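You operate a simulated robot arm through the tools that you are given. There is no shell and no other tool. Be economical: measure what you need, move in short steps, check, and stop when the job is done.

The job below is to be done with a simulated robot arm. You get a single attempt, and the scene is never put back.

## Task
Cap the vial in the capping block and stand it in the long grey rack.
Fine: grip it first; free the grip; well 3. Set down upright: what you pick out.

The check looks at the end state, three seconds after you hand in, the way a careful person would. Anything else that was tipped, shoved, dropped, spilled or broken makes it a failure. Lids that push on must go on centred and level and be pressed home; caps that screw on are set level and turned clockwise until they are tight.

## Robot
A 7-joint arm with a two-finger parallel gripper, fixed in place. Base frame: the origin is at the foot of the arm, x ahead of it, y to its left, z up; the work surface is at about z = 0. Lengths are in m, angles in rad, forces in N, time in s.
With the tool pointing down near the work surface it reaches from about 0.24 to 0.62 m from the base axis. Its first joint turns from -1.152 to 1.152 rad. Payload 2.6 kg.
Tool frame: the origin (TCP) lies between the finger pads and is the grasp point; the fingertips stand 0.03 m ahead of it; z points along the fingers, y is the line along which they close. The gripper opens to 0.094 m. The fingers are 0.028 m wide and 0.01 m thick; the gripper's body (0.05 by 0.096 m) begins 0.055 m behind the TCP.
Orientation is that of the tool frame in the base frame, as [roll, pitch, yaw] about the fixed x, y, z axes, in that order (R = Rz(yaw) Ry(pitch) Rx(roll)). With the fingers straight down and closing along the base's y, the tool's x points along the base's -x, its y along +y and its z along -z.

## Interface
- The arm moves only by the tool apply_moves. Its argument "targets" is a list that holds one entry, the list of rows, each a list of 7 numbers: the shift along the base's x, y, z in m, then the turn, a rotation vector about the base's x, y, z in rad, then the closure in counts, from 0 (fully open) to 255 (shut). In form: [[[dx, dy, dz, wx, wy, wz, jaw], ...]]. A call has 1 to 8 rows; each row shifts and turns the commanded pose from where the row before left it. A row lasts 0.2 s, in which the tool goes at most 0.05 m and 0.15 rad; a call with a longer step from one row to the next is refused whole, and so is a gripper value outside its range. A pose out of reach is approached as far as the arm can. The call stops where the force on the tool passes 90 N (or 10 N more than at its start, if that is more) or the arm is blocked; 0.2 s more then pass. Each finger travels about 0.072 m/s and halts on what it meets, pressing with about 22 N; the grip force reading is that of the motor and also rises with nothing between the fingers. The clock runs only during rows and for 0.2 s after the last one: add rows that do not move to give the fingers time. It gives the time, the measured TCP pose, the force on the tool (base axes), the opening and the grip force at its end, in the units of the frame above (readings bear some noise), with the torque about the TCP (base axes, N m) and any sound that the robot's microphone picked up.
- Cameras (640 x 400 px; columns grow to the right, rows downward): "scene" is fixed at [0.0388, 0.4333, 0.5681]; the picture's right is [-0.76, -0.65, 0.00], its down [-0.34, 0.40, -0.85] and it looks along [0.55, -0.65, -0.53] (base axes); focal length 374 px, centre (320, 200). "wrist" rides on the gripper at [0.076, 0.014, -0.102] in the tool frame; the picture's right is [-0.18, 0.98, 0.00], its down [-0.75, -0.14, -0.64] and it looks along [-0.63, -0.12, 0.77] (tool axes); focal length 243 px, centre (320, 200). There is no depth. A picture from a camera that has moved, and an enlarged one, comes with that camera's place and axes in the base frame and with its lens.
- capture(camera): a new picture of that camera. The clock stands still meanwhile.
- zoom(camera, box): a new picture of the part [left, top, right, bottom] of that camera's present view, enlarged. The clock stands still meanwhile.
- sign_off(): hands the job in; it is judged then, once.

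Work in short steps. Places have to be worked out from the pictures, the camera data and where the tool is seen: move nearer, look again, correct. Check each grasp and each placing, and mend what went wrong. You have 120 turns and 64 pictures in all, those below and enlarged ones among them. Open the gripper and draw the arm clear of the work before you hand the job in, unless the task says otherwise; then end with one line.

The tools are called after "Emit:" as name(argument=value, ...) on one line, values as JSON. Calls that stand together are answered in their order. apply_moves: Moves the arm, as the interface text tells. Its arguments: {"type":"object","properties":{"targets":{"type":"array","items":{"type":"array","items":{"type":"array","items":{"type":"number"}}}}},"required":["targets"]} The other tools are called the same way: capture (camera) takes a picture; zoom (camera, box) takes an enlarged picture of a part of a camera's view; sign_off () hands the job in.

At the start:

```text
t: 0.0
position: [0.3837, -0.1209, 0.3388]
ee_rot: [3.142, 0.0, -3.138]
force: [-0.1, -0.5, 0.5]
moment: [-0.03, -0.03, -0.02]
gripper_width: 0.0941
finger_force: 0.1
```

scene: 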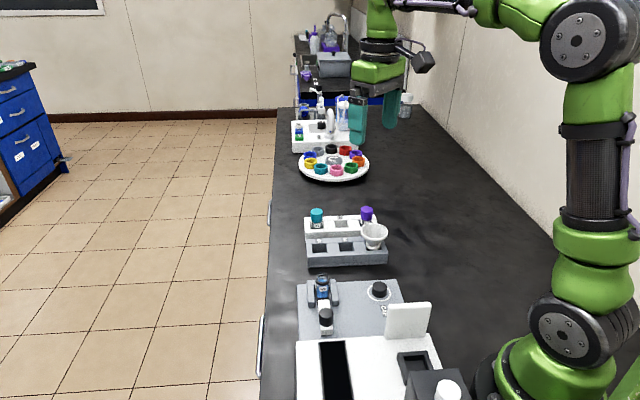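
wrist: 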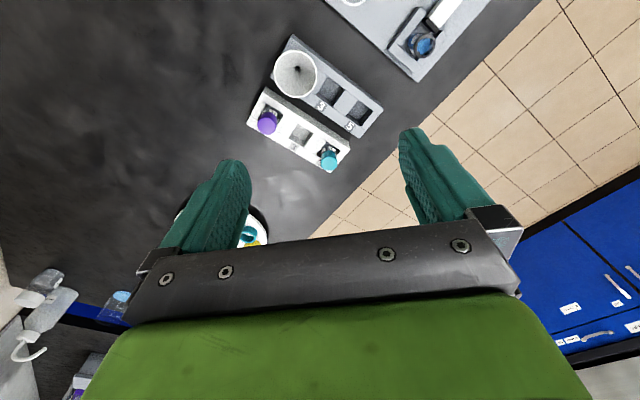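

I'll look closer at the block, racks and cap area before moving anything.

Emit:
zoom(camera="scene", box=[280, 260, 460, 372])

Emit:
zoom(camera="scene", box=[280, 190, 420, 278])

Emit:
zoom(camera="scene", box=[280, 90, 420, 190])

```text
3.56 times, centred on (370, 316) of scene
camera zoom: at [0.0388, 0.4333, 0.5681], right [-0.76, -0.65, 0.0], down [-0.34, 0.4, -0.85], along [0.55, -0.65, -0.53], focal length 1330 px, centre (142, -212)
```

zoom: 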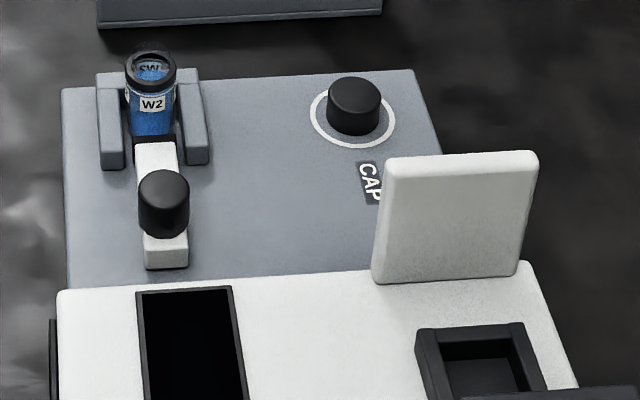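

```text
4.55 times, centred on (350, 234) of scene
camera zoom: at [0.0388, 0.4333, 0.5681], right [-0.76, -0.65, 0.0], down [-0.34, 0.4, -0.85], along [0.55, -0.65, -0.53], focal length 1700 px, centre (184, 46)
```

zoom: 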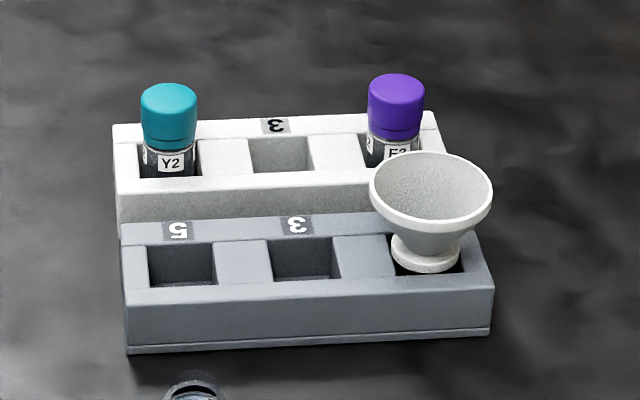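

```text
4.00 times, centred on (350, 140) of scene
camera zoom: at [0.0388, 0.4333, 0.5681], right [-0.76, -0.65, 0.0], down [-0.34, 0.4, -0.85], along [0.55, -0.65, -0.53], focal length 1496 px, centre (200, 440)
```

zoom: 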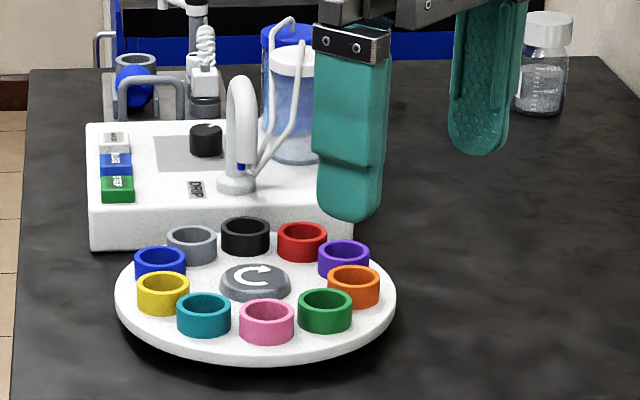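

The block sits around (0.33, 0.02) with its vial, a slider with knob and the cap on a ring. I'll move the wrist camera over it.

Emit:
apply_moves(targets=[[[-0.025, 0.037, 0, 0, 0, 0, 0], [-0.025, 0.037, 0, 0, 0, 0, 0], [-0.025, 0.037, 0, 0, 0, 0, 0], [-0.025, 0.037, 0, 0, 0, 0, 0]]])

Emit:
capture(camera="wrist")

```text
t: 1.0
position: [0.2837, 0.028, 0.338]
ee_rot: [-3.141, 0.0, 3.141]
force: [0.8, -0.8, 0.0]
moment: [0.01, 0.03, -0.02]
gripper_width: 0.0939
finger_force: 0.1
```

```text
58 pictures are left
camera wrist: at [0.2062, 0.0432, 0.44], right [0.18, 0.98, 0.0], down [0.75, -0.14, 0.64], along [0.63, -0.12, -0.77], focal length 243 px, centre (320, 200)
```

wrist: 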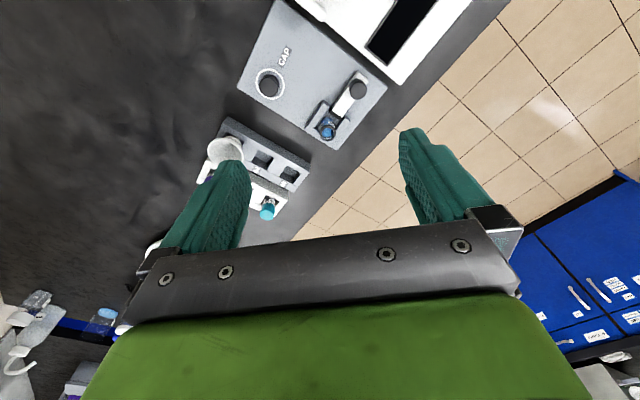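

Emit:
zoom(camera="wrist", box=[225, 0, 401, 160])

Emit:
zoom(camera="wrist", box=[190, 110, 320, 220])

```text
2.50 times, centred on (313, 80) of wrist
camera zoom: at [0.2062, 0.0432, 0.44], right [0.18, 0.98, 0.0], down [0.75, -0.14, 0.64], along [0.63, -0.12, -0.77], focal length 606 px, centre (338, 500)
```

zoom: 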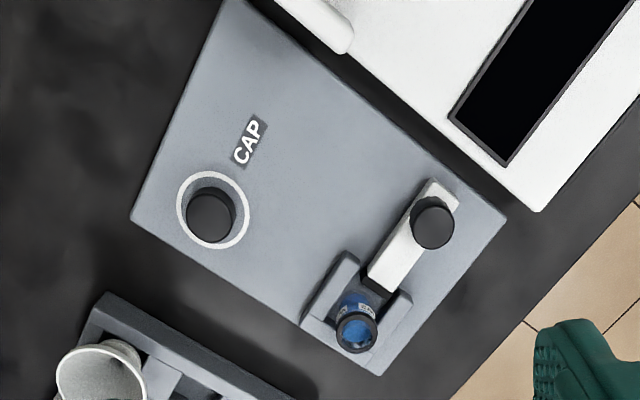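

```text
3.64 times, centred on (255, 165) of wrist
camera zoom: at [0.2062, 0.0432, 0.44], right [0.18, 0.98, 0.0], down [0.75, -0.14, 0.64], along [0.63, -0.12, -0.77], focal length 882 px, centre (556, 327)
```

zoom: 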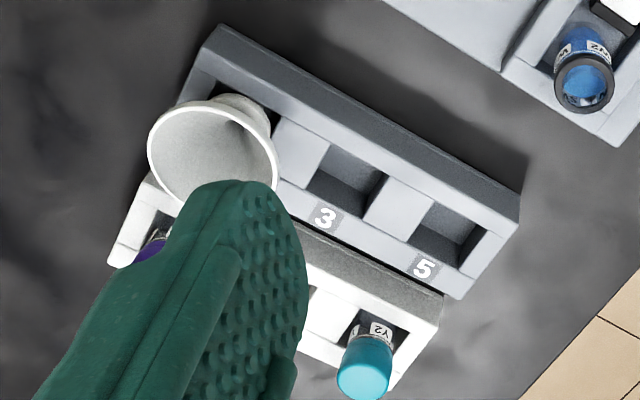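

Triangulation: vial top about (0.378, 0.023, 0.057), cap top about (0.299, -0.057, 0.031), slider knob about (0.322, 0.078, 0.050); the block is turned 45°, with the slider pushing toward (+x,-y). I go lower to look closely at vial neck and slider.

Emit:
apply_moves(targets=[[[0.012, -0.002, -0.042, 0, 0, 0, 0], [0.012, -0.002, -0.042, 0, 0, 0, 0], [0.012, -0.002, -0.042, 0, 0, 0, 0], [0.012, -0.002, -0.042, 0, 0, 0, 0]]])

Emit:
capture(camera="wrist")

```text
t: 2.0
position: [0.3304, 0.0179, 0.1673]
ee_rot: [-3.141, 0.002, 3.141]
force: [0.5, -0.4, 0.3]
moment: [-0.01, 0.0, 0.0]
gripper_width: 0.094
finger_force: 0.1
```

```text
55 pictures are left
camera wrist: at [0.2533, 0.0336, 0.2702], right [0.18, 0.98, 0.0], down [0.75, -0.14, 0.64], along [0.63, -0.12, -0.77], focal length 243 px, centre (320, 200)
```

wrist: 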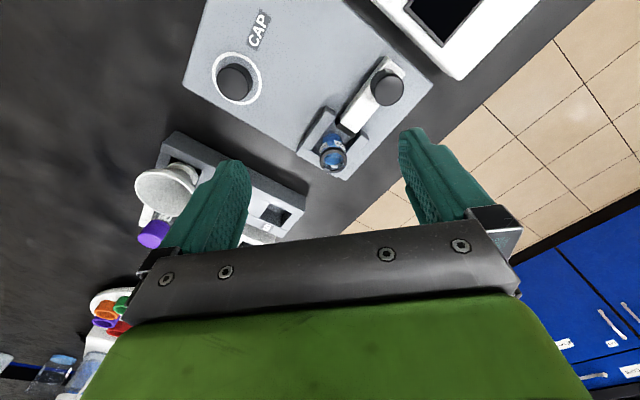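

Emit:
zoom(camera="wrist", box=[290, 50, 418, 190])

Emit:
zoom(camera="scene", box=[302, 265, 352, 345])

```text
2.86 times, centred on (354, 120) of wrist
camera zoom: at [0.2533, 0.0336, 0.2702], right [0.18, 0.98, 0.0], down [0.75, -0.14, 0.64], along [0.63, -0.12, -0.77], focal length 693 px, centre (223, 429)
```

zoom: 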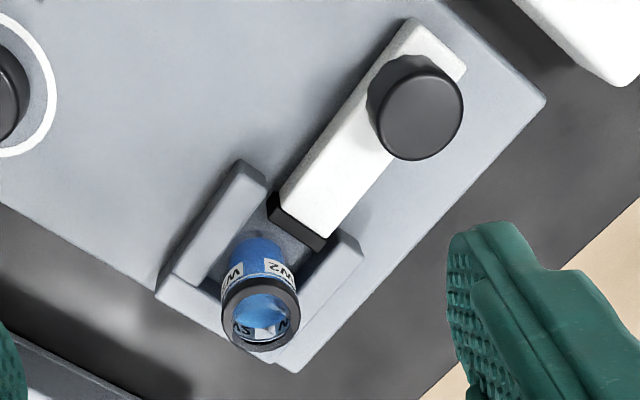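

```text
5.00 times, centred on (327, 305) of scene
camera zoom: at [0.0388, 0.4333, 0.5681], right [-0.76, -0.65, 0.0], down [-0.34, 0.4, -0.85], along [0.55, -0.65, -0.53], focal length 1870 px, centre (285, -325)
```

zoom: 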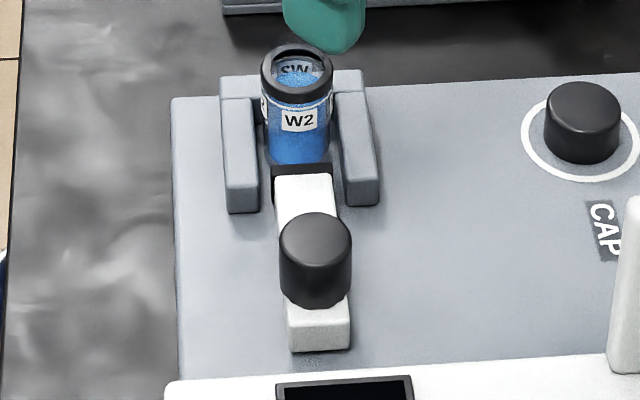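

The slider's black pad faces the vial's open side; the knob must be pushed along (+0.707,-0.707). I turn the tool -45° so the fingers close across the slide and go above the knob.

Emit:
apply_moves(targets=[[[-0.001, 0.01, -0.005, 0, 0, -0.1309, 0], [-0.001, 0.01, -0.005, 0, 0, -0.1309, 0], [-0.001, 0.01, -0.005, 0, 0, -0.1309, 0], [-0.001, 0.01, -0.005, 0, 0, -0.1309, 0], [-0.001, 0.01, -0.005, 0, 0, -0.1309, 0], [-0.001, 0.011, -0.005, 0, 0, -0.1309, 0]]])

Emit:
capture(camera="wrist")

Emit:
zoom(camera="scene", box=[260, 230, 460, 355])

```text
t: 3.4
position: [0.3244, 0.0815, 0.1407]
ee_rot: [3.141, -0.001, 2.354]
force: [-0.5, 0.5, 0.7]
moment: [0.01, -0.02, 0.0]
gripper_width: 0.0941
finger_force: 0.1
```

```text
52 pictures are left
camera wrist: at [0.2796, 0.1451, 0.2416], right [0.83, 0.56, 0.0], down [0.43, -0.63, 0.64], along [0.36, -0.53, -0.77], focal length 243 px, centre (320, 200)
```

wrist: 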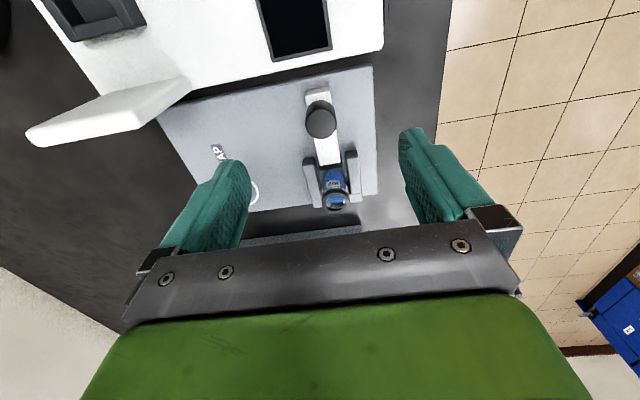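

```text
3.20 times, centred on (360, 292) of scene
camera zoom: at [0.0388, 0.4333, 0.5681], right [-0.76, -0.65, 0.0], down [-0.34, 0.4, -0.85], along [0.55, -0.65, -0.53], focal length 1197 px, centre (192, -96)
```

zoom: 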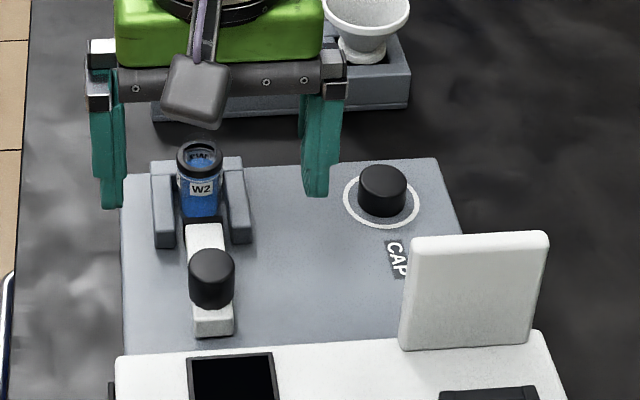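

Knob is centred between the fingers (~(0.322,0.083)). I descend so the tips are beside the knob, at tip height ~0.034.

Emit:
apply_moves(targets=[[[-0.001, 0.001, -0.03, 0, 0, 0, 0], [0, 0, -0.03, 0, 0, 0, 0], [0, 0, -0.017, 0, 0, 0, 0]]])

Emit:
zoom(camera="scene", box=[260, 230, 460, 355])

```text
t: 4.2
position: [0.3235, 0.0802, 0.0627]
ee_rot: [-3.141, 0.0, 2.357]
force: [-0.4, 0.4, 1.1]
moment: [0.01, -0.01, -0.04]
gripper_width: 0.094
finger_force: 0.0
```

```text
3.20 times, centred on (360, 292) of scene
camera zoom: at [0.0388, 0.4333, 0.5681], right [-0.76, -0.65, 0.0], down [-0.34, 0.4, -0.85], along [0.55, -0.65, -0.53], focal length 1197 px, centre (192, -96)
```

zoom: 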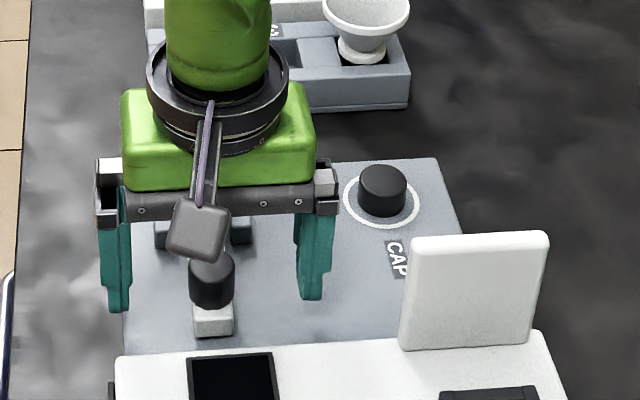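

Clear on all sides; close on the knob.

Emit:
apply_moves(targets=[[[0, 0, 0, 0, 0, 0, 255], [0, 0, 0, 0, 0, 0, 255], [0, 0, 0, 0, 0, 0, 255], [0, 0, 0, 0, 0, 0, 255], [0, 0, 0, 0, 0, 0, 255]]])

```text
t: 5.4
position: [0.3253, 0.0809, 0.0624]
ee_rot: [3.139, 0.003, 2.358]
force: [15.3, 12.9, -15.2]
moment: [-0.08, 0.07, 0.07]
gripper_width: 0.0251
finger_force: 45.3
```

Knob gripped (25 mm). I relax the sideways force slightly and push the slider toward the vial in small steps.

Emit:
apply_moves(targets=[[[0.001, 0.001, 0, 0, 0, 0, 255], [0.0028, -0.0028, 0, 0, 0, 0, 255], [0.0028, -0.0028, 0, 0, 0, 0, 255]]])

```text
t: 6.2
position: [0.3308, 0.0756, 0.0617]
ee_rot: [-3.139, 0.0, 2.355]
force: [8.4, 2.4, -15.9]
moment: [0.58, -0.36, 0.18]
gripper_width: 0.0249
finger_force: 44.7
```

Slides freely; continue until resistance.

Emit:
apply_moves(targets=[[[0.0021, -0.0021, 0, 0, 0, 0, 255], [0.0021, -0.0021, 0, 0, 0, 0, 255], [0.0014, -0.0014, 0, 0, 0, 0, 255]]])

Emit:
capture(camera="wrist")

```text
t: 7.0
position: [0.3339, 0.0729, 0.0629]
ee_rot: [-3.136, -0.007, 2.356]
force: [-13.3, 9.0, -14.6]
moment: [0.59, -0.34, -0.08]
gripper_width: 0.0248
finger_force: 45.6
```

```text
49 pictures are left
camera wrist: at [0.2891, 0.137, 0.1649], right [0.83, 0.56, -0.01], down [0.44, -0.63, 0.64], along [0.36, -0.53, -0.77], focal length 243 px, centre (320, 200)
```

wrist: 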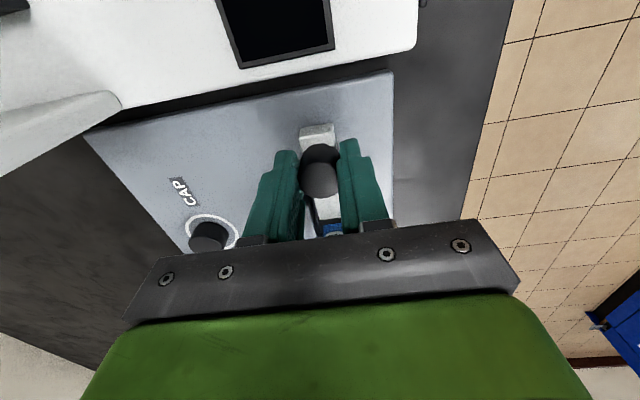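

Resistance has started (~16 N). I press a little more to seat it and see whether the travel has ended.

Emit:
apply_moves(targets=[[[0.0014, -0.0014, 0, 0, 0, 0, 255], [0.0014, -0.0014, 0, 0, 0, 0, 255], [0, 0, 0, 0, 0, 0, 255]]])

Emit:
zoom(camera="wrist", box=[270, 110, 380, 250])

Emit:
zoom(camera="scene", box=[290, 250, 390, 350])

```text
t: 7.8
position: [0.3332, 0.0722, 0.0635]
ee_rot: [-3.134, -0.013, 2.357]
force: [-43.8, 26.5, 23.9]
moment: [0.54, -0.14, -0.05]
gripper_width: 0.0249
finger_force: 44.6
```

```text
2.86 times, centred on (325, 180) of wrist
camera zoom: at [0.2903, 0.1361, 0.1653], right [0.83, 0.56, -0.01], down [0.44, -0.64, 0.63], along [0.35, -0.53, -0.77], focal length 693 px, centre (306, 257)
```

zoom: 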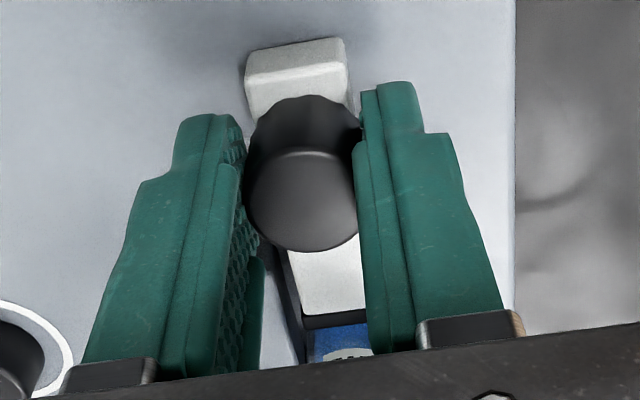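

```text
4.00 times, centred on (340, 300) of scene
camera zoom: at [0.0387, 0.4333, 0.5681], right [-0.76, -0.65, 0.0], down [-0.34, 0.4, -0.85], along [0.55, -0.65, -0.53], focal length 1496 px, centre (240, -200)
```

zoom: 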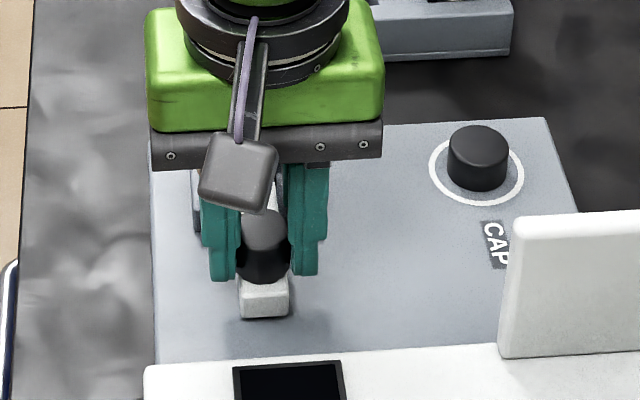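

The slider has stopped at ~50 N against the vial. I relax the push and let go of the knob, then rise.

Emit:
apply_moves(targets=[[[-0.0014, 0.0014, 0, 0, 0, 0, 255], [0, 0, 0, 0, 0, 0, 180], [0, 0, 0, 0, 0, 0, 0], [0, 0, 0, 0, 0, 0, 0], [0, 0, 0, 0, 0, 0, 0]]])

Emit:
apply_moves(targets=[[[0, 0, 0.03, 0, 0, 0, 0], [0, 0, 0.04, 0, 0, 0, 0], [0, 0, 0.04, 0, 0, 0, 0]]])

Emit:
zoom(camera="scene", box=[290, 250, 390, 350])

Emit:
capture(camera="wrist")

```text
t: 9.0
position: [0.3371, 0.0689, 0.0634]
ee_rot: [-3.141, -0.001, 2.358]
force: [-0.6, 0.4, 0.2]
moment: [0.0, 0.01, 0.0]
gripper_width: 0.0939
finger_force: 0.1
```

```text
t: 9.8
position: [0.3355, 0.0698, 0.1745]
ee_rot: [-3.141, -0.001, 2.356]
force: [0.2, -0.3, 0.0]
moment: [0.01, 0.02, 0.01]
gripper_width: 0.0939
finger_force: 0.0
```

```text
4.00 times, centred on (340, 300) of scene
camera zoom: at [0.0388, 0.4333, 0.5681], right [-0.76, -0.65, 0.0], down [-0.34, 0.4, -0.85], along [0.55, -0.65, -0.53], focal length 1496 px, centre (240, -200)
```

zoom: 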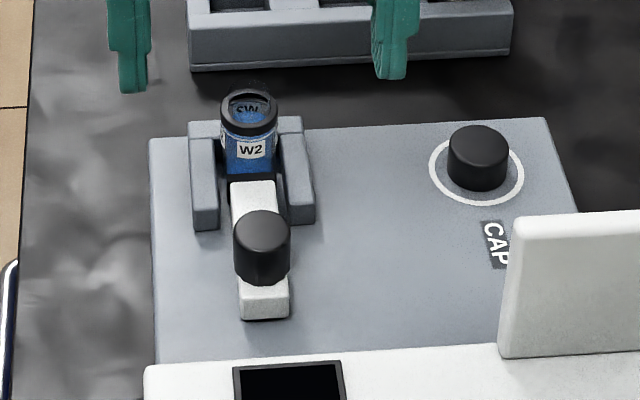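

```text
45 pictures are left
camera wrist: at [0.2916, 0.135, 0.2758], right [0.82, 0.57, 0.0], down [0.43, -0.63, 0.64], along [0.36, -0.53, -0.77], focal length 243 px, centre (320, 200)
```

wrist: 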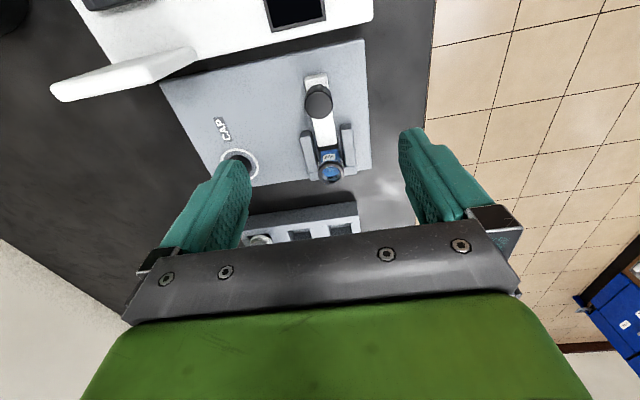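

The slider stays pressed against the vial. Next, the cap: I move above it at about (0.299,-0.057).

Emit:
apply_moves(targets=[[[-0.0122, -0.0423, -0.01, 0, 0, 0, 0], [-0.0122, -0.0423, -0.01, 0, 0, 0, 0], [-0.0122, -0.0423, -0.01, 0, 0, 0, 0]]])

Emit:
zoom(camera="wrist", box=[250, 40, 410, 200])

```text
t: 10.6
position: [0.3005, -0.0554, 0.1438]
ee_rot: [-3.14, -0.001, 2.359]
force: [1.3, 1.4, 0.0]
moment: [0.03, -0.01, 0.02]
gripper_width: 0.0944
finger_force: 0.1
```

```text
2.50 times, centred on (330, 120) of wrist
camera zoom: at [0.2539, 0.0082, 0.2454], right [0.82, 0.57, 0.0], down [0.43, -0.63, 0.64], along [0.36, -0.53, -0.77], focal length 606 px, centre (295, 400)
```

zoom: 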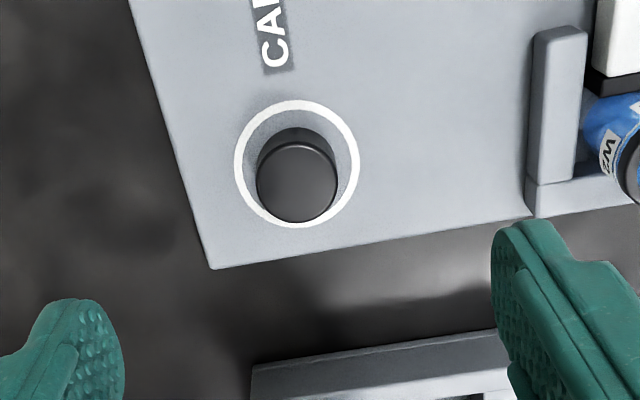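

Cap centre confirmed at (0.2986,-0.0566), Ø≈28 mm. Descending straight over it, in two parts.

Emit:
apply_moves(targets=[[[-0.0019, -0.0012, -0.03, 0, 0, 0, 0], [0, 0, -0.03, 0, 0, 0, 0], [0, 0, -0.02, 0, 0, 0, 0]]])

Emit:
zoom(camera="scene", box=[300, 230, 460, 345])

```text
t: 11.4
position: [0.2991, -0.0577, 0.0626]
ee_rot: [-3.14, 0.0, 2.356]
force: [0.2, -0.4, -0.6]
moment: [0.03, 0.0, -0.01]
gripper_width: 0.094
finger_force: 0.1
```

```text
3.48 times, centred on (380, 288) of scene
camera zoom: at [0.0388, 0.4333, 0.5681], right [-0.76, -0.65, 0.0], down [-0.34, 0.4, -0.85], along [0.55, -0.65, -0.53], focal length 1301 px, centre (111, -104)
```

zoom: 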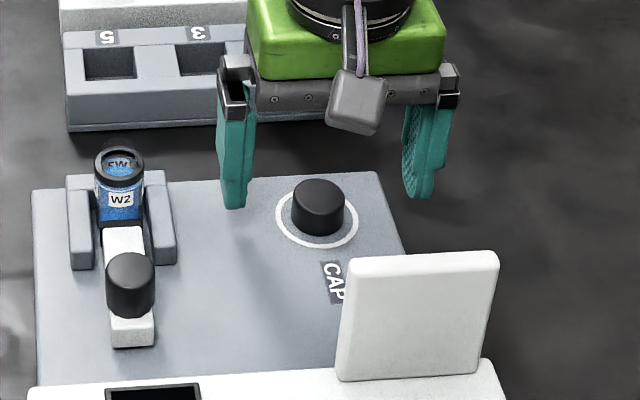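

Clear. Lower to tip height ~0.015 and close on the cap.

Emit:
apply_moves(targets=[[[0, 0, -0.012, 0, 0, 0, 0], [0, 0, -0.005, 0, 0, 0, 0]]])

Emit:
apply_moves(targets=[[[0, 0, 0, 0, 0, 0, 255], [0, 0, 0, 0, 0, 0, 255], [0, 0, 0, 0, 0, 0, 255], [0, 0, 0, 0, 0, 0, 255], [0, 0, 0, 0, 0, 0, 255]]])

Emit:
zoom(camera="scene", box=[340, 250, 420, 310])

```text
t: 12.0
position: [0.2998, -0.0593, 0.0455]
ee_rot: [3.14, -0.001, 2.356]
force: [-0.6, -0.8, 0.2]
moment: [0.0, -0.01, 0.03]
gripper_width: 0.094
finger_force: 0.0
```

```text
t: 13.2
position: [0.2999, -0.0581, 0.045]
ee_rot: [-3.141, 0.0, 2.358]
force: [0.2, 0.6, 0.0]
moment: [0.01, -0.02, 0.01]
gripper_width: 0.0289
finger_force: 22.0
```

```text
6.67 times, centred on (380, 280) of scene
camera zoom: at [0.0388, 0.4333, 0.5681], right [-0.76, -0.65, 0.0], down [-0.34, 0.4, -0.85], along [0.55, -0.65, -0.53], focal length 2494 px, centre (-80, -333)
```

zoom: 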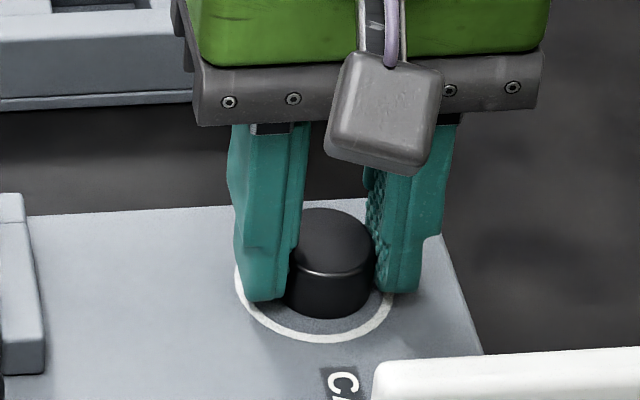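

Cap is gripped (28.9 mm, balanced). Lift it and carry it above the vial, keeping 5 cm clearance, then measure alignment.

Emit:
apply_moves(targets=[[[0, 0, 0.03, 0, 0, 0, 255], [0, 0, 0.045, 0, 0, 0, 255], [0, 0, 0.025, 0, 0, 0, 255], [0.0267, 0.0263, 0, 0, 0, 0, 255], [0.0267, 0.0263, 0, 0, 0, 0, 255], [0.0267, 0.0263, 0, 0, 0, 0, 255], [0, 0, 0, 0, 0, 0, 255]]])

Emit:
zoom(camera="wrist", box=[250, 70, 390, 210])

Emit:
zoom(camera="scene", box=[280, 230, 380, 320])

```text
t: 14.8
position: [0.3812, 0.0214, 0.1438]
ee_rot: [3.141, -0.001, 2.356]
force: [-0.4, 0.1, -0.6]
moment: [-0.02, 0.01, -0.02]
gripper_width: 0.0287
finger_force: 22.3
```

```text
2.86 times, centred on (320, 140) of wrist
camera zoom: at [0.3355, 0.0847, 0.2467], right [0.82, 0.57, 0.0], down [0.43, -0.63, 0.64], along [0.36, -0.53, -0.77], focal length 693 px, centre (320, 371)
```

zoom: 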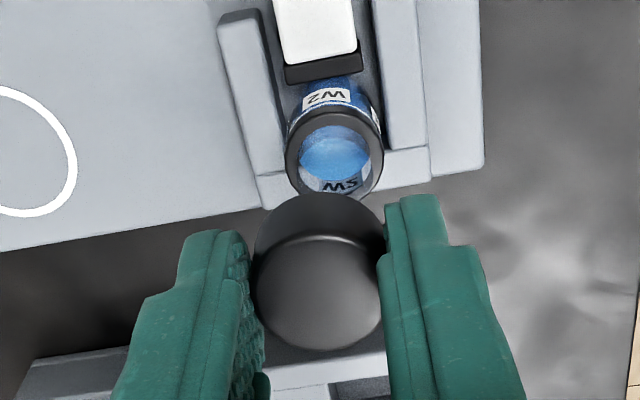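

```text
4.44 times, centred on (330, 275) of scene
camera zoom: at [0.0388, 0.4334, 0.5681], right [-0.76, -0.65, 0.0], down [-0.34, 0.4, -0.85], along [0.55, -0.65, -0.53], focal length 1663 px, centre (276, -133)
```

zoom: 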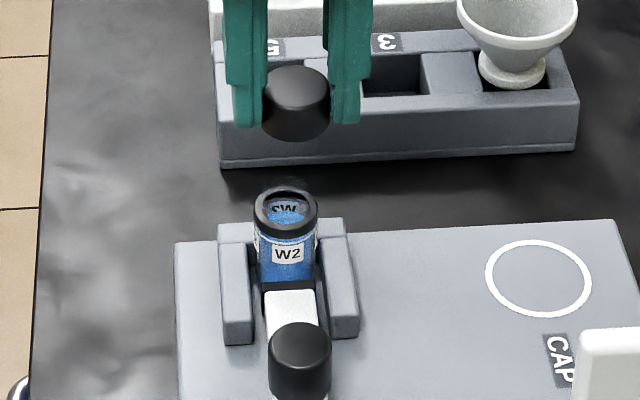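

The vial rim is about 5.7 mm further in +x than the held cap (same y), top z≈0.058. Shift and lower to ~1 cm gap, then recheck.

Emit:
apply_moves(targets=[[[0.0057, 0, 0, 0, 0, 0, 255], [0, 0, -0.02, 0, 0, 0, 255], [0, 0, -0.02, 0, 0, 0, 255], [0, 0, 0, 0, 0, 0, 255]]])

Emit:
zoom(camera="wrist", box=[250, 70, 390, 210])

Emit:
zoom(camera="scene", box=[290, 240, 370, 310])

```text
t: 15.8
position: [0.3851, 0.0204, 0.1055]
ee_rot: [3.141, 0.002, 2.358]
force: [0.7, 0.7, 0.9]
moment: [-0.01, 0.01, 0.01]
gripper_width: 0.0285
finger_force: 22.2
```

```text
2.86 times, centred on (320, 140) of wrist
camera zoom: at [0.3402, 0.0849, 0.2066], right [0.82, 0.57, 0.0], down [0.43, -0.63, 0.64], along [0.36, -0.53, -0.77], focal length 693 px, centre (320, 371)
```

zoom: 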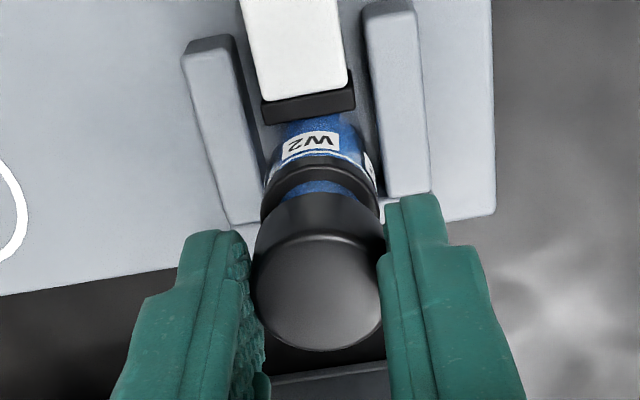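

```text
5.71 times, centred on (330, 275) of scene
camera zoom: at [0.0388, 0.4333, 0.5681], right [-0.76, -0.65, 0.0], down [-0.34, 0.4, -0.85], along [0.55, -0.65, -0.53], focal length 2138 px, centre (263, -229)
```

zoom: 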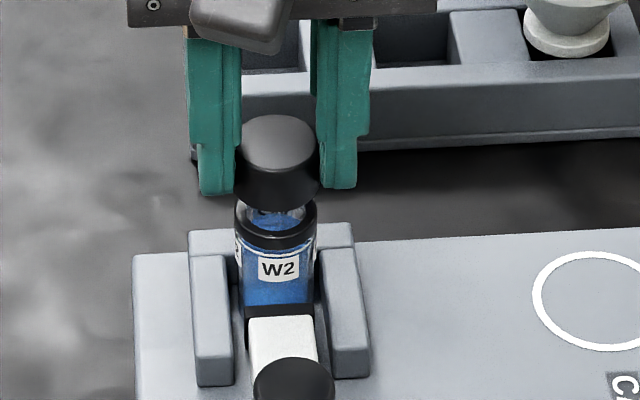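

Nearly coaxial. Small correction (~1.2 mm along +x,-y) and then lower gently until contact.

Emit:
apply_moves(targets=[[[0.0012, -0.0006, -0.004, 0, 0, 0, 255], [0, 0, -0.004, 0, 0, 0, 255], [0, 0, 0, 0, 0, 0, 255]]])

Emit:
zoom(camera="scene", box=[300, 250, 350, 300])

```text
t: 16.6
position: [0.386, 0.0198, 0.0989]
ee_rot: [3.137, 0.003, 2.358]
force: [-3.6, 1.3, 26.1]
moment: [0.11, 0.27, 0.02]
gripper_width: 0.029
finger_force: 22.3
```

```text
8.00 times, centred on (325, 275) of scene
camera zoom: at [0.0387, 0.4333, 0.5681], right [-0.76, -0.65, 0.0], down [-0.34, 0.4, -0.85], along [0.55, -0.65, -0.53], focal length 2993 px, centre (280, -400)
```

zoom: 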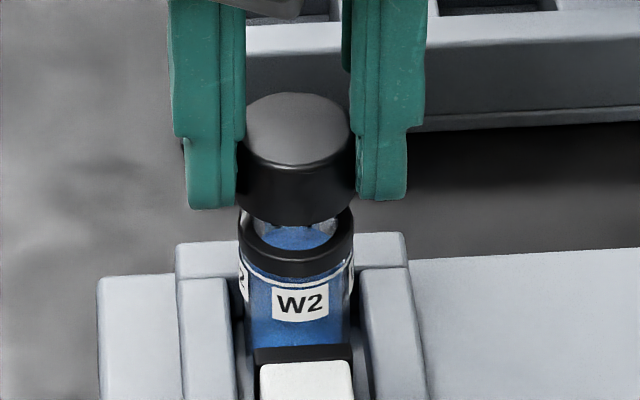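

Contact came earlier than the black ring: there is a clear glass neck above it. The moment says contact is on the knob side, so the cap is too far in +a. I raise and look at the neck closely.

Emit:
apply_moves(targets=[[[0, 0, 0.012, 0, 0, 0, 255], [0, 0, 0, 0, 0, 0, 255]]])

Emit:
zoom(camera="scene", box=[305, 250, 345, 290])

Emit:
zoom(camera="wrist", box=[290, 90, 350, 150])

```text
t: 17.2
position: [0.387, 0.0199, 0.1093]
ee_rot: [-3.139, 0.0, 2.357]
force: [-0.1, 0.0, -0.4]
moment: [-0.01, -0.03, 0.02]
gripper_width: 0.0286
finger_force: 22.1
```

```text
10.00 times, centred on (325, 270) of scene
camera zoom: at [0.0388, 0.4333, 0.5681], right [-0.76, -0.65, 0.0], down [-0.34, 0.4, -0.85], along [0.55, -0.65, -0.53], focal length 3741 px, centre (270, -500)
```

zoom: 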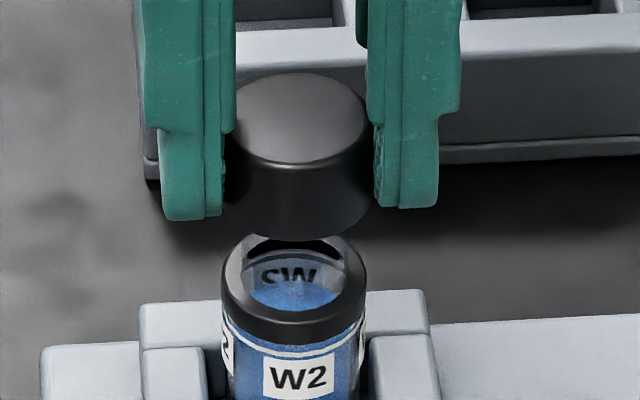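

```text
6.67 times, centred on (320, 120) of wrist
camera zoom: at [0.3405, 0.0838, 0.2114], right [0.82, 0.57, 0.0], down [0.43, -0.63, 0.64], along [0.36, -0.53, -0.77], focal length 1618 px, centre (320, 733)
```

zoom: 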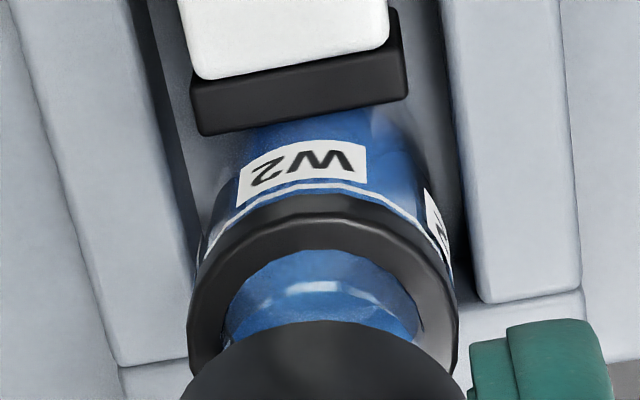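

The clear neck (~20 mm) stands above the black collar. I raise to see the neck fully and measure its axis and any thread.

Emit:
apply_moves(targets=[[[0, 0, 0.035, 0, 0, 0, 255], [0, 0, 0, 0, 0, 0, 255]]])

Emit:
zoom(camera="scene", box=[308, 262, 340, 294])

Emit:
zoom(camera="wrist", box=[295, 85, 355, 145])

```text
t: 17.8
position: [0.3864, 0.018, 0.1446]
ee_rot: [3.14, 0.0, 2.359]
force: [0.0, 0.4, -0.9]
moment: [0.01, -0.01, -0.02]
gripper_width: 0.0285
finger_force: 21.8
```

```text
12.50 times, centred on (324, 278) of scene
camera zoom: at [0.0388, 0.4333, 0.5681], right [-0.76, -0.65, 0.0], down [-0.34, 0.4, -0.85], along [0.55, -0.65, -0.53], focal length 4676 px, centre (270, -775)
```

zoom: 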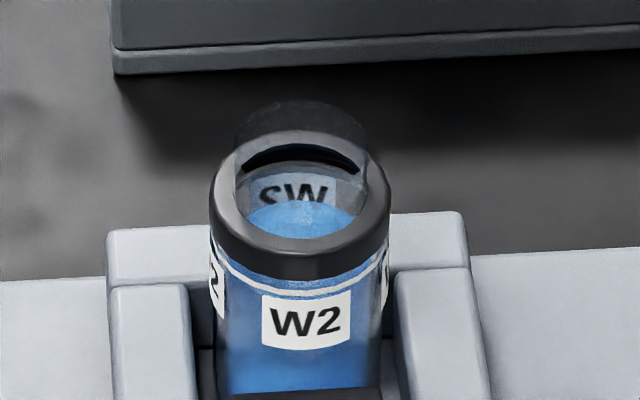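

```text
6.67 times, centred on (325, 115) of wrist
camera zoom: at [0.3407, 0.0835, 0.2465], right [0.82, 0.57, 0.0], down [0.43, -0.63, 0.64], along [0.36, -0.53, -0.77], focal length 1618 px, centre (287, 767)
```

zoom: 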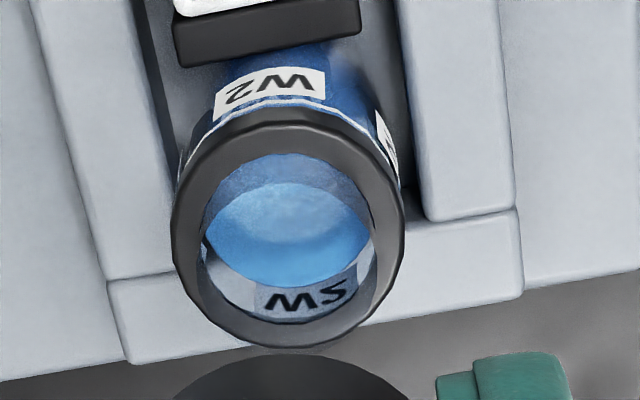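

Neck top ≈0.067, axis about as estimated; the one-sided contact suggests shifting the cap ~1 mm in -x. Lower again with that shift and read the moment.

Emit:
apply_moves(targets=[[[-0.0012, 0.0004, -0.02, 0, 0, 0, 255], [0, 0, -0.02, 0, 0, 0, 255], [0, 0, -0.004, 0, 0, 0, 255], [0, 0, 0, 0, 0, 0, 255]]])

```text
t: 18.8
position: [0.3864, 0.0195, 0.1018]
ee_rot: [-3.141, 0.001, 2.357]
force: [-0.8, 0.2, -0.3]
moment: [-0.02, 0.0, -0.02]
gripper_width: 0.0288
finger_force: 21.9
```

Emit:
apply_moves(targets=[[[0, 0, -0.002, 0, 0, 0, 255], [0, 0, -0.0015, 0, 0, 0, 255], [0, 0, 0, 0, 0, 0, 255]]])

```text
t: 19.6
position: [0.386, 0.0196, 0.0998]
ee_rot: [3.139, 0.002, 2.356]
force: [-1.5, -1.6, 17.6]
moment: [0.08, 0.17, 0.03]
gripper_width: 0.0283
finger_force: 21.8
```

Still contact on the same side, so I shift another ~1.6 mm that way (lifted a bit) and retry.

Emit:
apply_moves(targets=[[[0, 0, 0.003, 0, 0, 0, 255], [-0.0014, 0.0007, 0, 0, 0, 0, 255], [0, 0, -0.003, 0, 0, 0, 255], [0, 0, 0, 0, 0, 0, 255]]])

```text
t: 20.6
position: [0.3828, 0.0211, 0.0973]
ee_rot: [-3.14, 0.0, 2.355]
force: [-0.3, -0.8, -1.6]
moment: [-0.05, 0.04, -0.04]
gripper_width: 0.0286
finger_force: 22.0
```

No contact now at the same height: the neck is entering the cap. Continue lowering gently.

Emit:
apply_moves(targets=[[[0, 0, -0.002, 0, 0, 0, 255], [0, 0, -0.002, 0, 0, 0, 255], [0, 0, 0, 0, 0, 0, 255]]])

Emit:
zoom(camera="scene", box=[305, 250, 345, 290])

```text
t: 21.4
position: [0.3827, 0.0213, 0.0928]
ee_rot: [-3.142, 0.0, 2.356]
force: [0.2, -0.1, -0.6]
moment: [-0.02, 0.03, 0.03]
gripper_width: 0.0284
finger_force: 21.1
```

```text
10.00 times, centred on (325, 270) of scene
camera zoom: at [0.0388, 0.4333, 0.5681], right [-0.76, -0.65, 0.0], down [-0.34, 0.4, -0.85], along [0.55, -0.65, -0.53], focal length 3741 px, centre (270, -500)
```

zoom: 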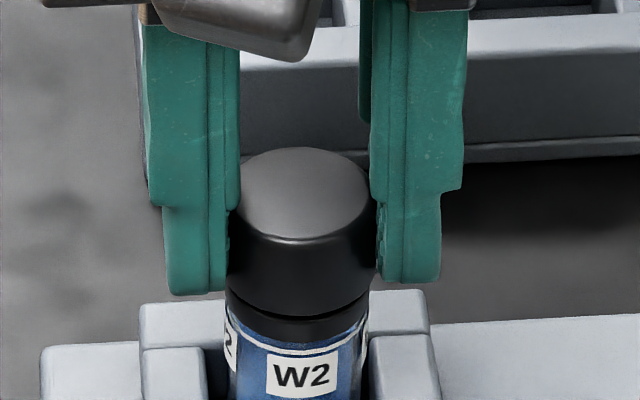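

The cap is over the neck, just above the collar. Tiny centring (+0.5 mm) and lower to the collar.

Emit:
apply_moves(targets=[[[0.0004, 0.0003, 0, 0, 0, 0, 255], [0, 0, -0.0015, 0, 0, 0, 255], [0, 0, -0.0015, 0, 0, 0, 255], [0, 0, 0, 0, 0, 0, 255]]])

```text
t: 22.4
position: [0.3842, 0.0215, 0.0912]
ee_rot: [-3.14, 0.0, 2.358]
force: [1.3, -1.5, 2.9]
moment: [-0.04, -0.08, 0.02]
gripper_width: 0.0281
finger_force: 21.5
```

Emit:
apply_moves(targets=[[[0, 0, -0.001, 0, 0, 0, 255], [0, 0, -0.001, 0, 0, 0, 255], [0, 0, 0, 0, 0, 0, 255]]])

Emit:
zoom(camera="scene", box=[305, 250, 345, 290])

```text
t: 23.2
position: [0.3849, 0.0204, 0.0895]
ee_rot: [3.139, 0.005, 2.358]
force: [-1.1, -0.4, 23.4]
moment: [-0.18, -0.09, -0.03]
gripper_width: 0.0286
finger_force: 21.6
```

```text
10.00 times, centred on (325, 270) of scene
camera zoom: at [0.0387, 0.4333, 0.5681], right [-0.76, -0.65, 0.0], down [-0.34, 0.4, -0.85], along [0.55, -0.65, -0.53], focal length 3741 px, centre (270, -500)
```

zoom: 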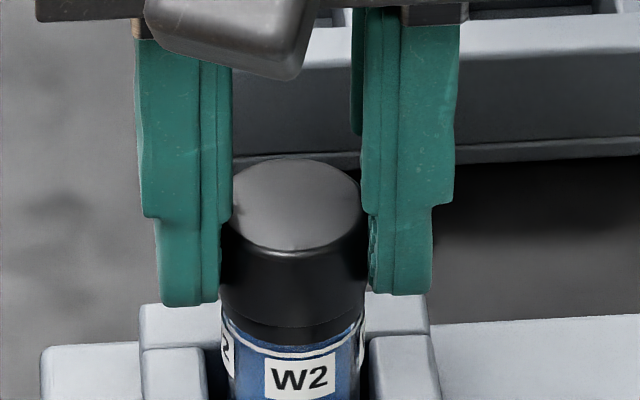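

Resting on something at ~23 N with the cap nearly at the collar. I try turning clockwise gently to learn whether it is a thread.

Emit:
apply_moves(targets=[[[0, 0, 0, 0, 0, -0.12, 255], [0, 0, 0, 0, 0, -0.12, 255], [0, 0, 0, 0, 0, -0.12, 255], [0, 0, 0, 0, 0, -0.12, 255]]])

```text
t: 24.2
position: [0.3836, 0.0214, 0.0902]
ee_rot: [3.141, 0.002, 1.873]
force: [4.9, -2.3, 22.7]
moment: [-0.24, -0.2, 0.02]
gripper_width: 0.0287
finger_force: 21.7
```

No torque yet; continue turning under light pressure.

Emit:
apply_moves(targets=[[[0, 0, 0, 0, 0, -0.14, 255], [0, 0, 0, 0, 0, -0.14, 255], [0, 0, 0, 0, 0, -0.14, 255], [0, 0, 0, 0, 0, -0.14, 255], [0, 0, 0, 0, 0, -0.14, 255], [0, 0, 0, 0, 0, -0.14, 255]]])

Emit:
zoom(camera="scene", box=[295, 240, 355, 300])

```text
t: 25.6
position: [0.3849, 0.0216, 0.0882]
ee_rot: [3.141, -0.001, 1.032]
force: [2.9, -6.0, 21.4]
moment: [-0.32, -0.02, 0.05]
gripper_width: 0.0286
finger_force: 21.9
```

```text
6.67 times, centred on (325, 270) of scene
camera zoom: at [0.0387, 0.4333, 0.5681], right [-0.76, -0.65, 0.0], down [-0.34, 0.4, -0.85], along [0.55, -0.65, -0.53], focal length 2494 px, centre (287, -267)
```

zoom: 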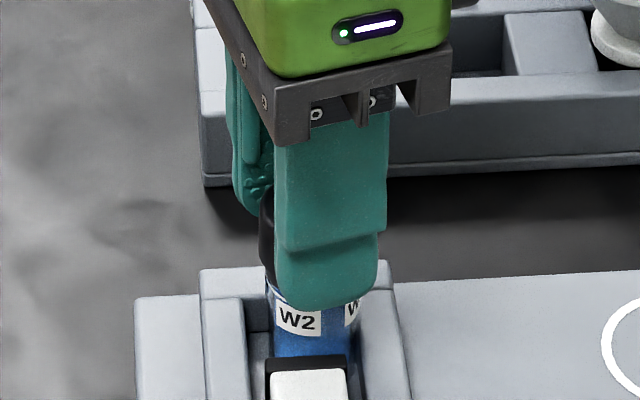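

The label seems slightly turned (vial may be slipping a little), torque tiny. Turn further and compare the label again.

Emit:
apply_moves(targets=[[[0, 0, 0, 0, 0, -0.14, 255], [0, 0, 0, 0, 0, -0.14, 255], [0, 0, 0, 0, 0, -0.14, 255], [0, 0, 0, 0, 0, -0.14, 255], [0, 0, 0, 0, 0, -0.14, 255], [0, 0, 0, 0, 0, -0.14, 255]]])

Emit:
zoom(camera="scene", box=[295, 240, 355, 300])

```text
t: 27.0
position: [0.3846, 0.0218, 0.0868]
ee_rot: [3.14, 0.001, 0.195]
force: [3.3, -6.3, 22.7]
moment: [-0.3, -0.07, 0.03]
gripper_width: 0.0283
finger_force: 22.3
```

```text
6.67 times, centred on (325, 270) of scene
camera zoom: at [0.0387, 0.4333, 0.5681], right [-0.76, -0.65, 0.0], down [-0.34, 0.4, -0.85], along [0.55, -0.65, -0.53], focal length 2494 px, centre (287, -267)
```

zoom: 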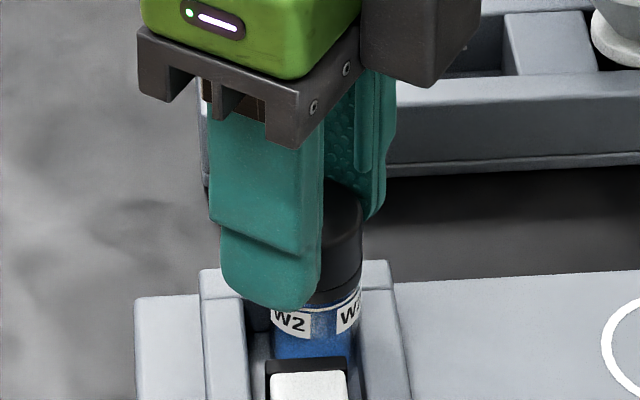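

Cap turns mostly relative to the vial and z is creeping down, consistent with a thread. Continue turning.

Emit:
apply_moves(targets=[[[0, 0, 0, 0, 0, -0.14, 255], [0, 0, 0, 0, 0, -0.14, 255], [0, 0, 0, 0, 0, -0.14, 255], [0, 0, 0, 0, 0, -0.14, 255], [0, 0, 0, 0, 0, -0.14, 255], [0, 0, 0, 0, 0, -0.14, 255]]])

Emit:
zoom(camera="scene", box=[295, 240, 355, 300])

```text
t: 28.4
position: [0.3834, 0.0209, 0.089]
ee_rot: [-3.141, -0.001, -0.645]
force: [2.0, -5.9, 10.6]
moment: [-0.21, -0.01, 0.07]
gripper_width: 0.0285
finger_force: 22.1
```

```text
6.67 times, centred on (325, 270) of scene
camera zoom: at [0.0388, 0.4333, 0.5681], right [-0.76, -0.65, 0.0], down [-0.34, 0.4, -0.85], along [0.55, -0.65, -0.53], focal length 2494 px, centre (287, -267)
```

zoom: 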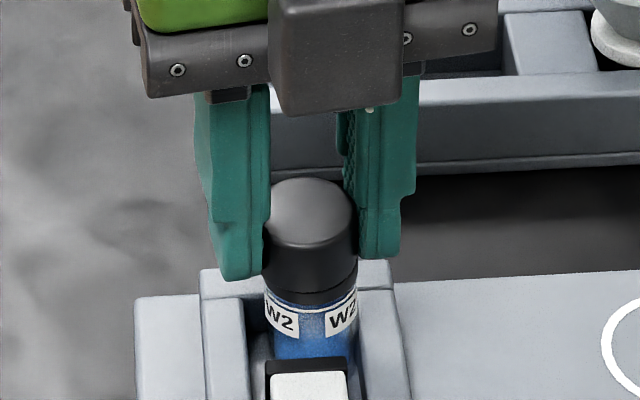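

Upward force dropped to 10 N: the thread is drawing the cap down. Follow down slightly while turning.

Emit:
apply_moves(targets=[[[0, 0, -0.0003, 0, 0, -0.14, 255], [0, 0, -0.0003, 0, 0, -0.14, 255], [0, 0, -0.0003, 0, 0, -0.14, 255], [0, 0, -0.0003, 0, 0, -0.14, 255], [0, 0, -0.0003, 0, 0, -0.14, 255]]])

Emit:
zoom(camera="scene", box=[295, 240, 355, 300])

```text
t: 29.6
position: [0.384, 0.0205, 0.087]
ee_rot: [-3.138, -0.002, -1.343]
force: [0.5, -6.7, 21.1]
moment: [-0.15, 0.01, 0.06]
gripper_width: 0.0288
finger_force: 22.2
```

```text
6.67 times, centred on (325, 270) of scene
camera zoom: at [0.0387, 0.4333, 0.5681], right [-0.76, -0.65, 0.0], down [-0.34, 0.4, -0.85], along [0.55, -0.65, -0.53], focal length 2494 px, centre (287, -267)
```

zoom: 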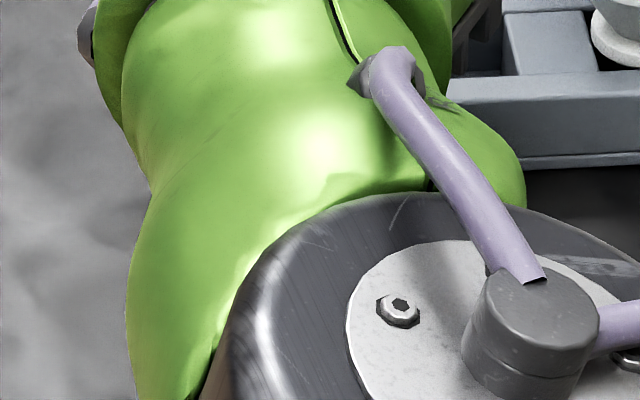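

The arm's elbow is swinging round as I turn, so I release the cap here, rise, and wind the tool back before another turn.

Emit:
apply_moves(targets=[[[0, 0, 0, 0, 0, 0, 110], [0, 0, 0, 0, 0, 0, 110], [0, 0, 0, 0, 0, 0, 110], [0, 0, 0.02, 0, 0, 0, 110], [0, 0, 0.025, 0, 0, 0, 110]]])

Emit:
apply_moves(targets=[[[0, 0, 0, 0, 0, 0.14, 110], [0, 0, 0, 0, 0, 0.14, 110], [0, 0, 0, 0, 0, 0.14, 110], [0, 0, 0, 0, 0, 0.14, 110], [0, 0, 0, 0, 0, 0.14, 110], [0, 0, 0, 0, 0, 0.14, 110], [0, 0, 0, 0, 0, 0.14, 110], [0, 0, 0, 0, 0, 0.14, 110]]])

Emit:
zoom(camera="scene", box=[295, 240, 355, 300])

Emit:
capture(camera="scene")

```text
t: 30.8
position: [0.3833, 0.0214, 0.1324]
ee_rot: [3.142, -0.001, -1.342]
force: [0.0, -0.9, -0.1]
moment: [-0.02, 0.0, -0.05]
gripper_width: 0.0533
finger_force: 0.0
heard: snap
```

```text
t: 32.6
position: [0.3846, 0.0214, 0.1326]
ee_rot: [-3.141, 0.0, -0.219]
force: [-0.3, -0.1, 0.9]
moment: [0.01, -0.01, 0.01]
gripper_width: 0.0535
finger_force: 0.1
```

```text
6.67 times, centred on (325, 270) of scene
camera zoom: at [0.0388, 0.4333, 0.5681], right [-0.76, -0.65, 0.0], down [-0.34, 0.4, -0.85], along [0.55, -0.65, -0.53], focal length 2494 px, centre (287, -267)
```

zoom: 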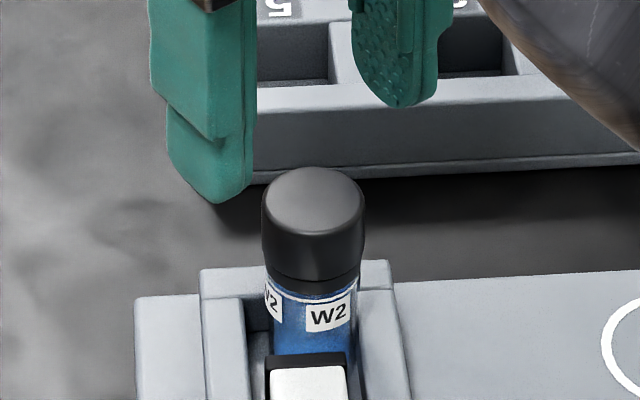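

```text
25 pictures are left
```

scene: 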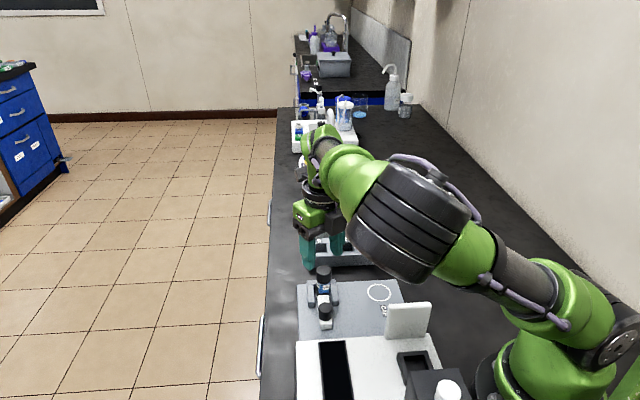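

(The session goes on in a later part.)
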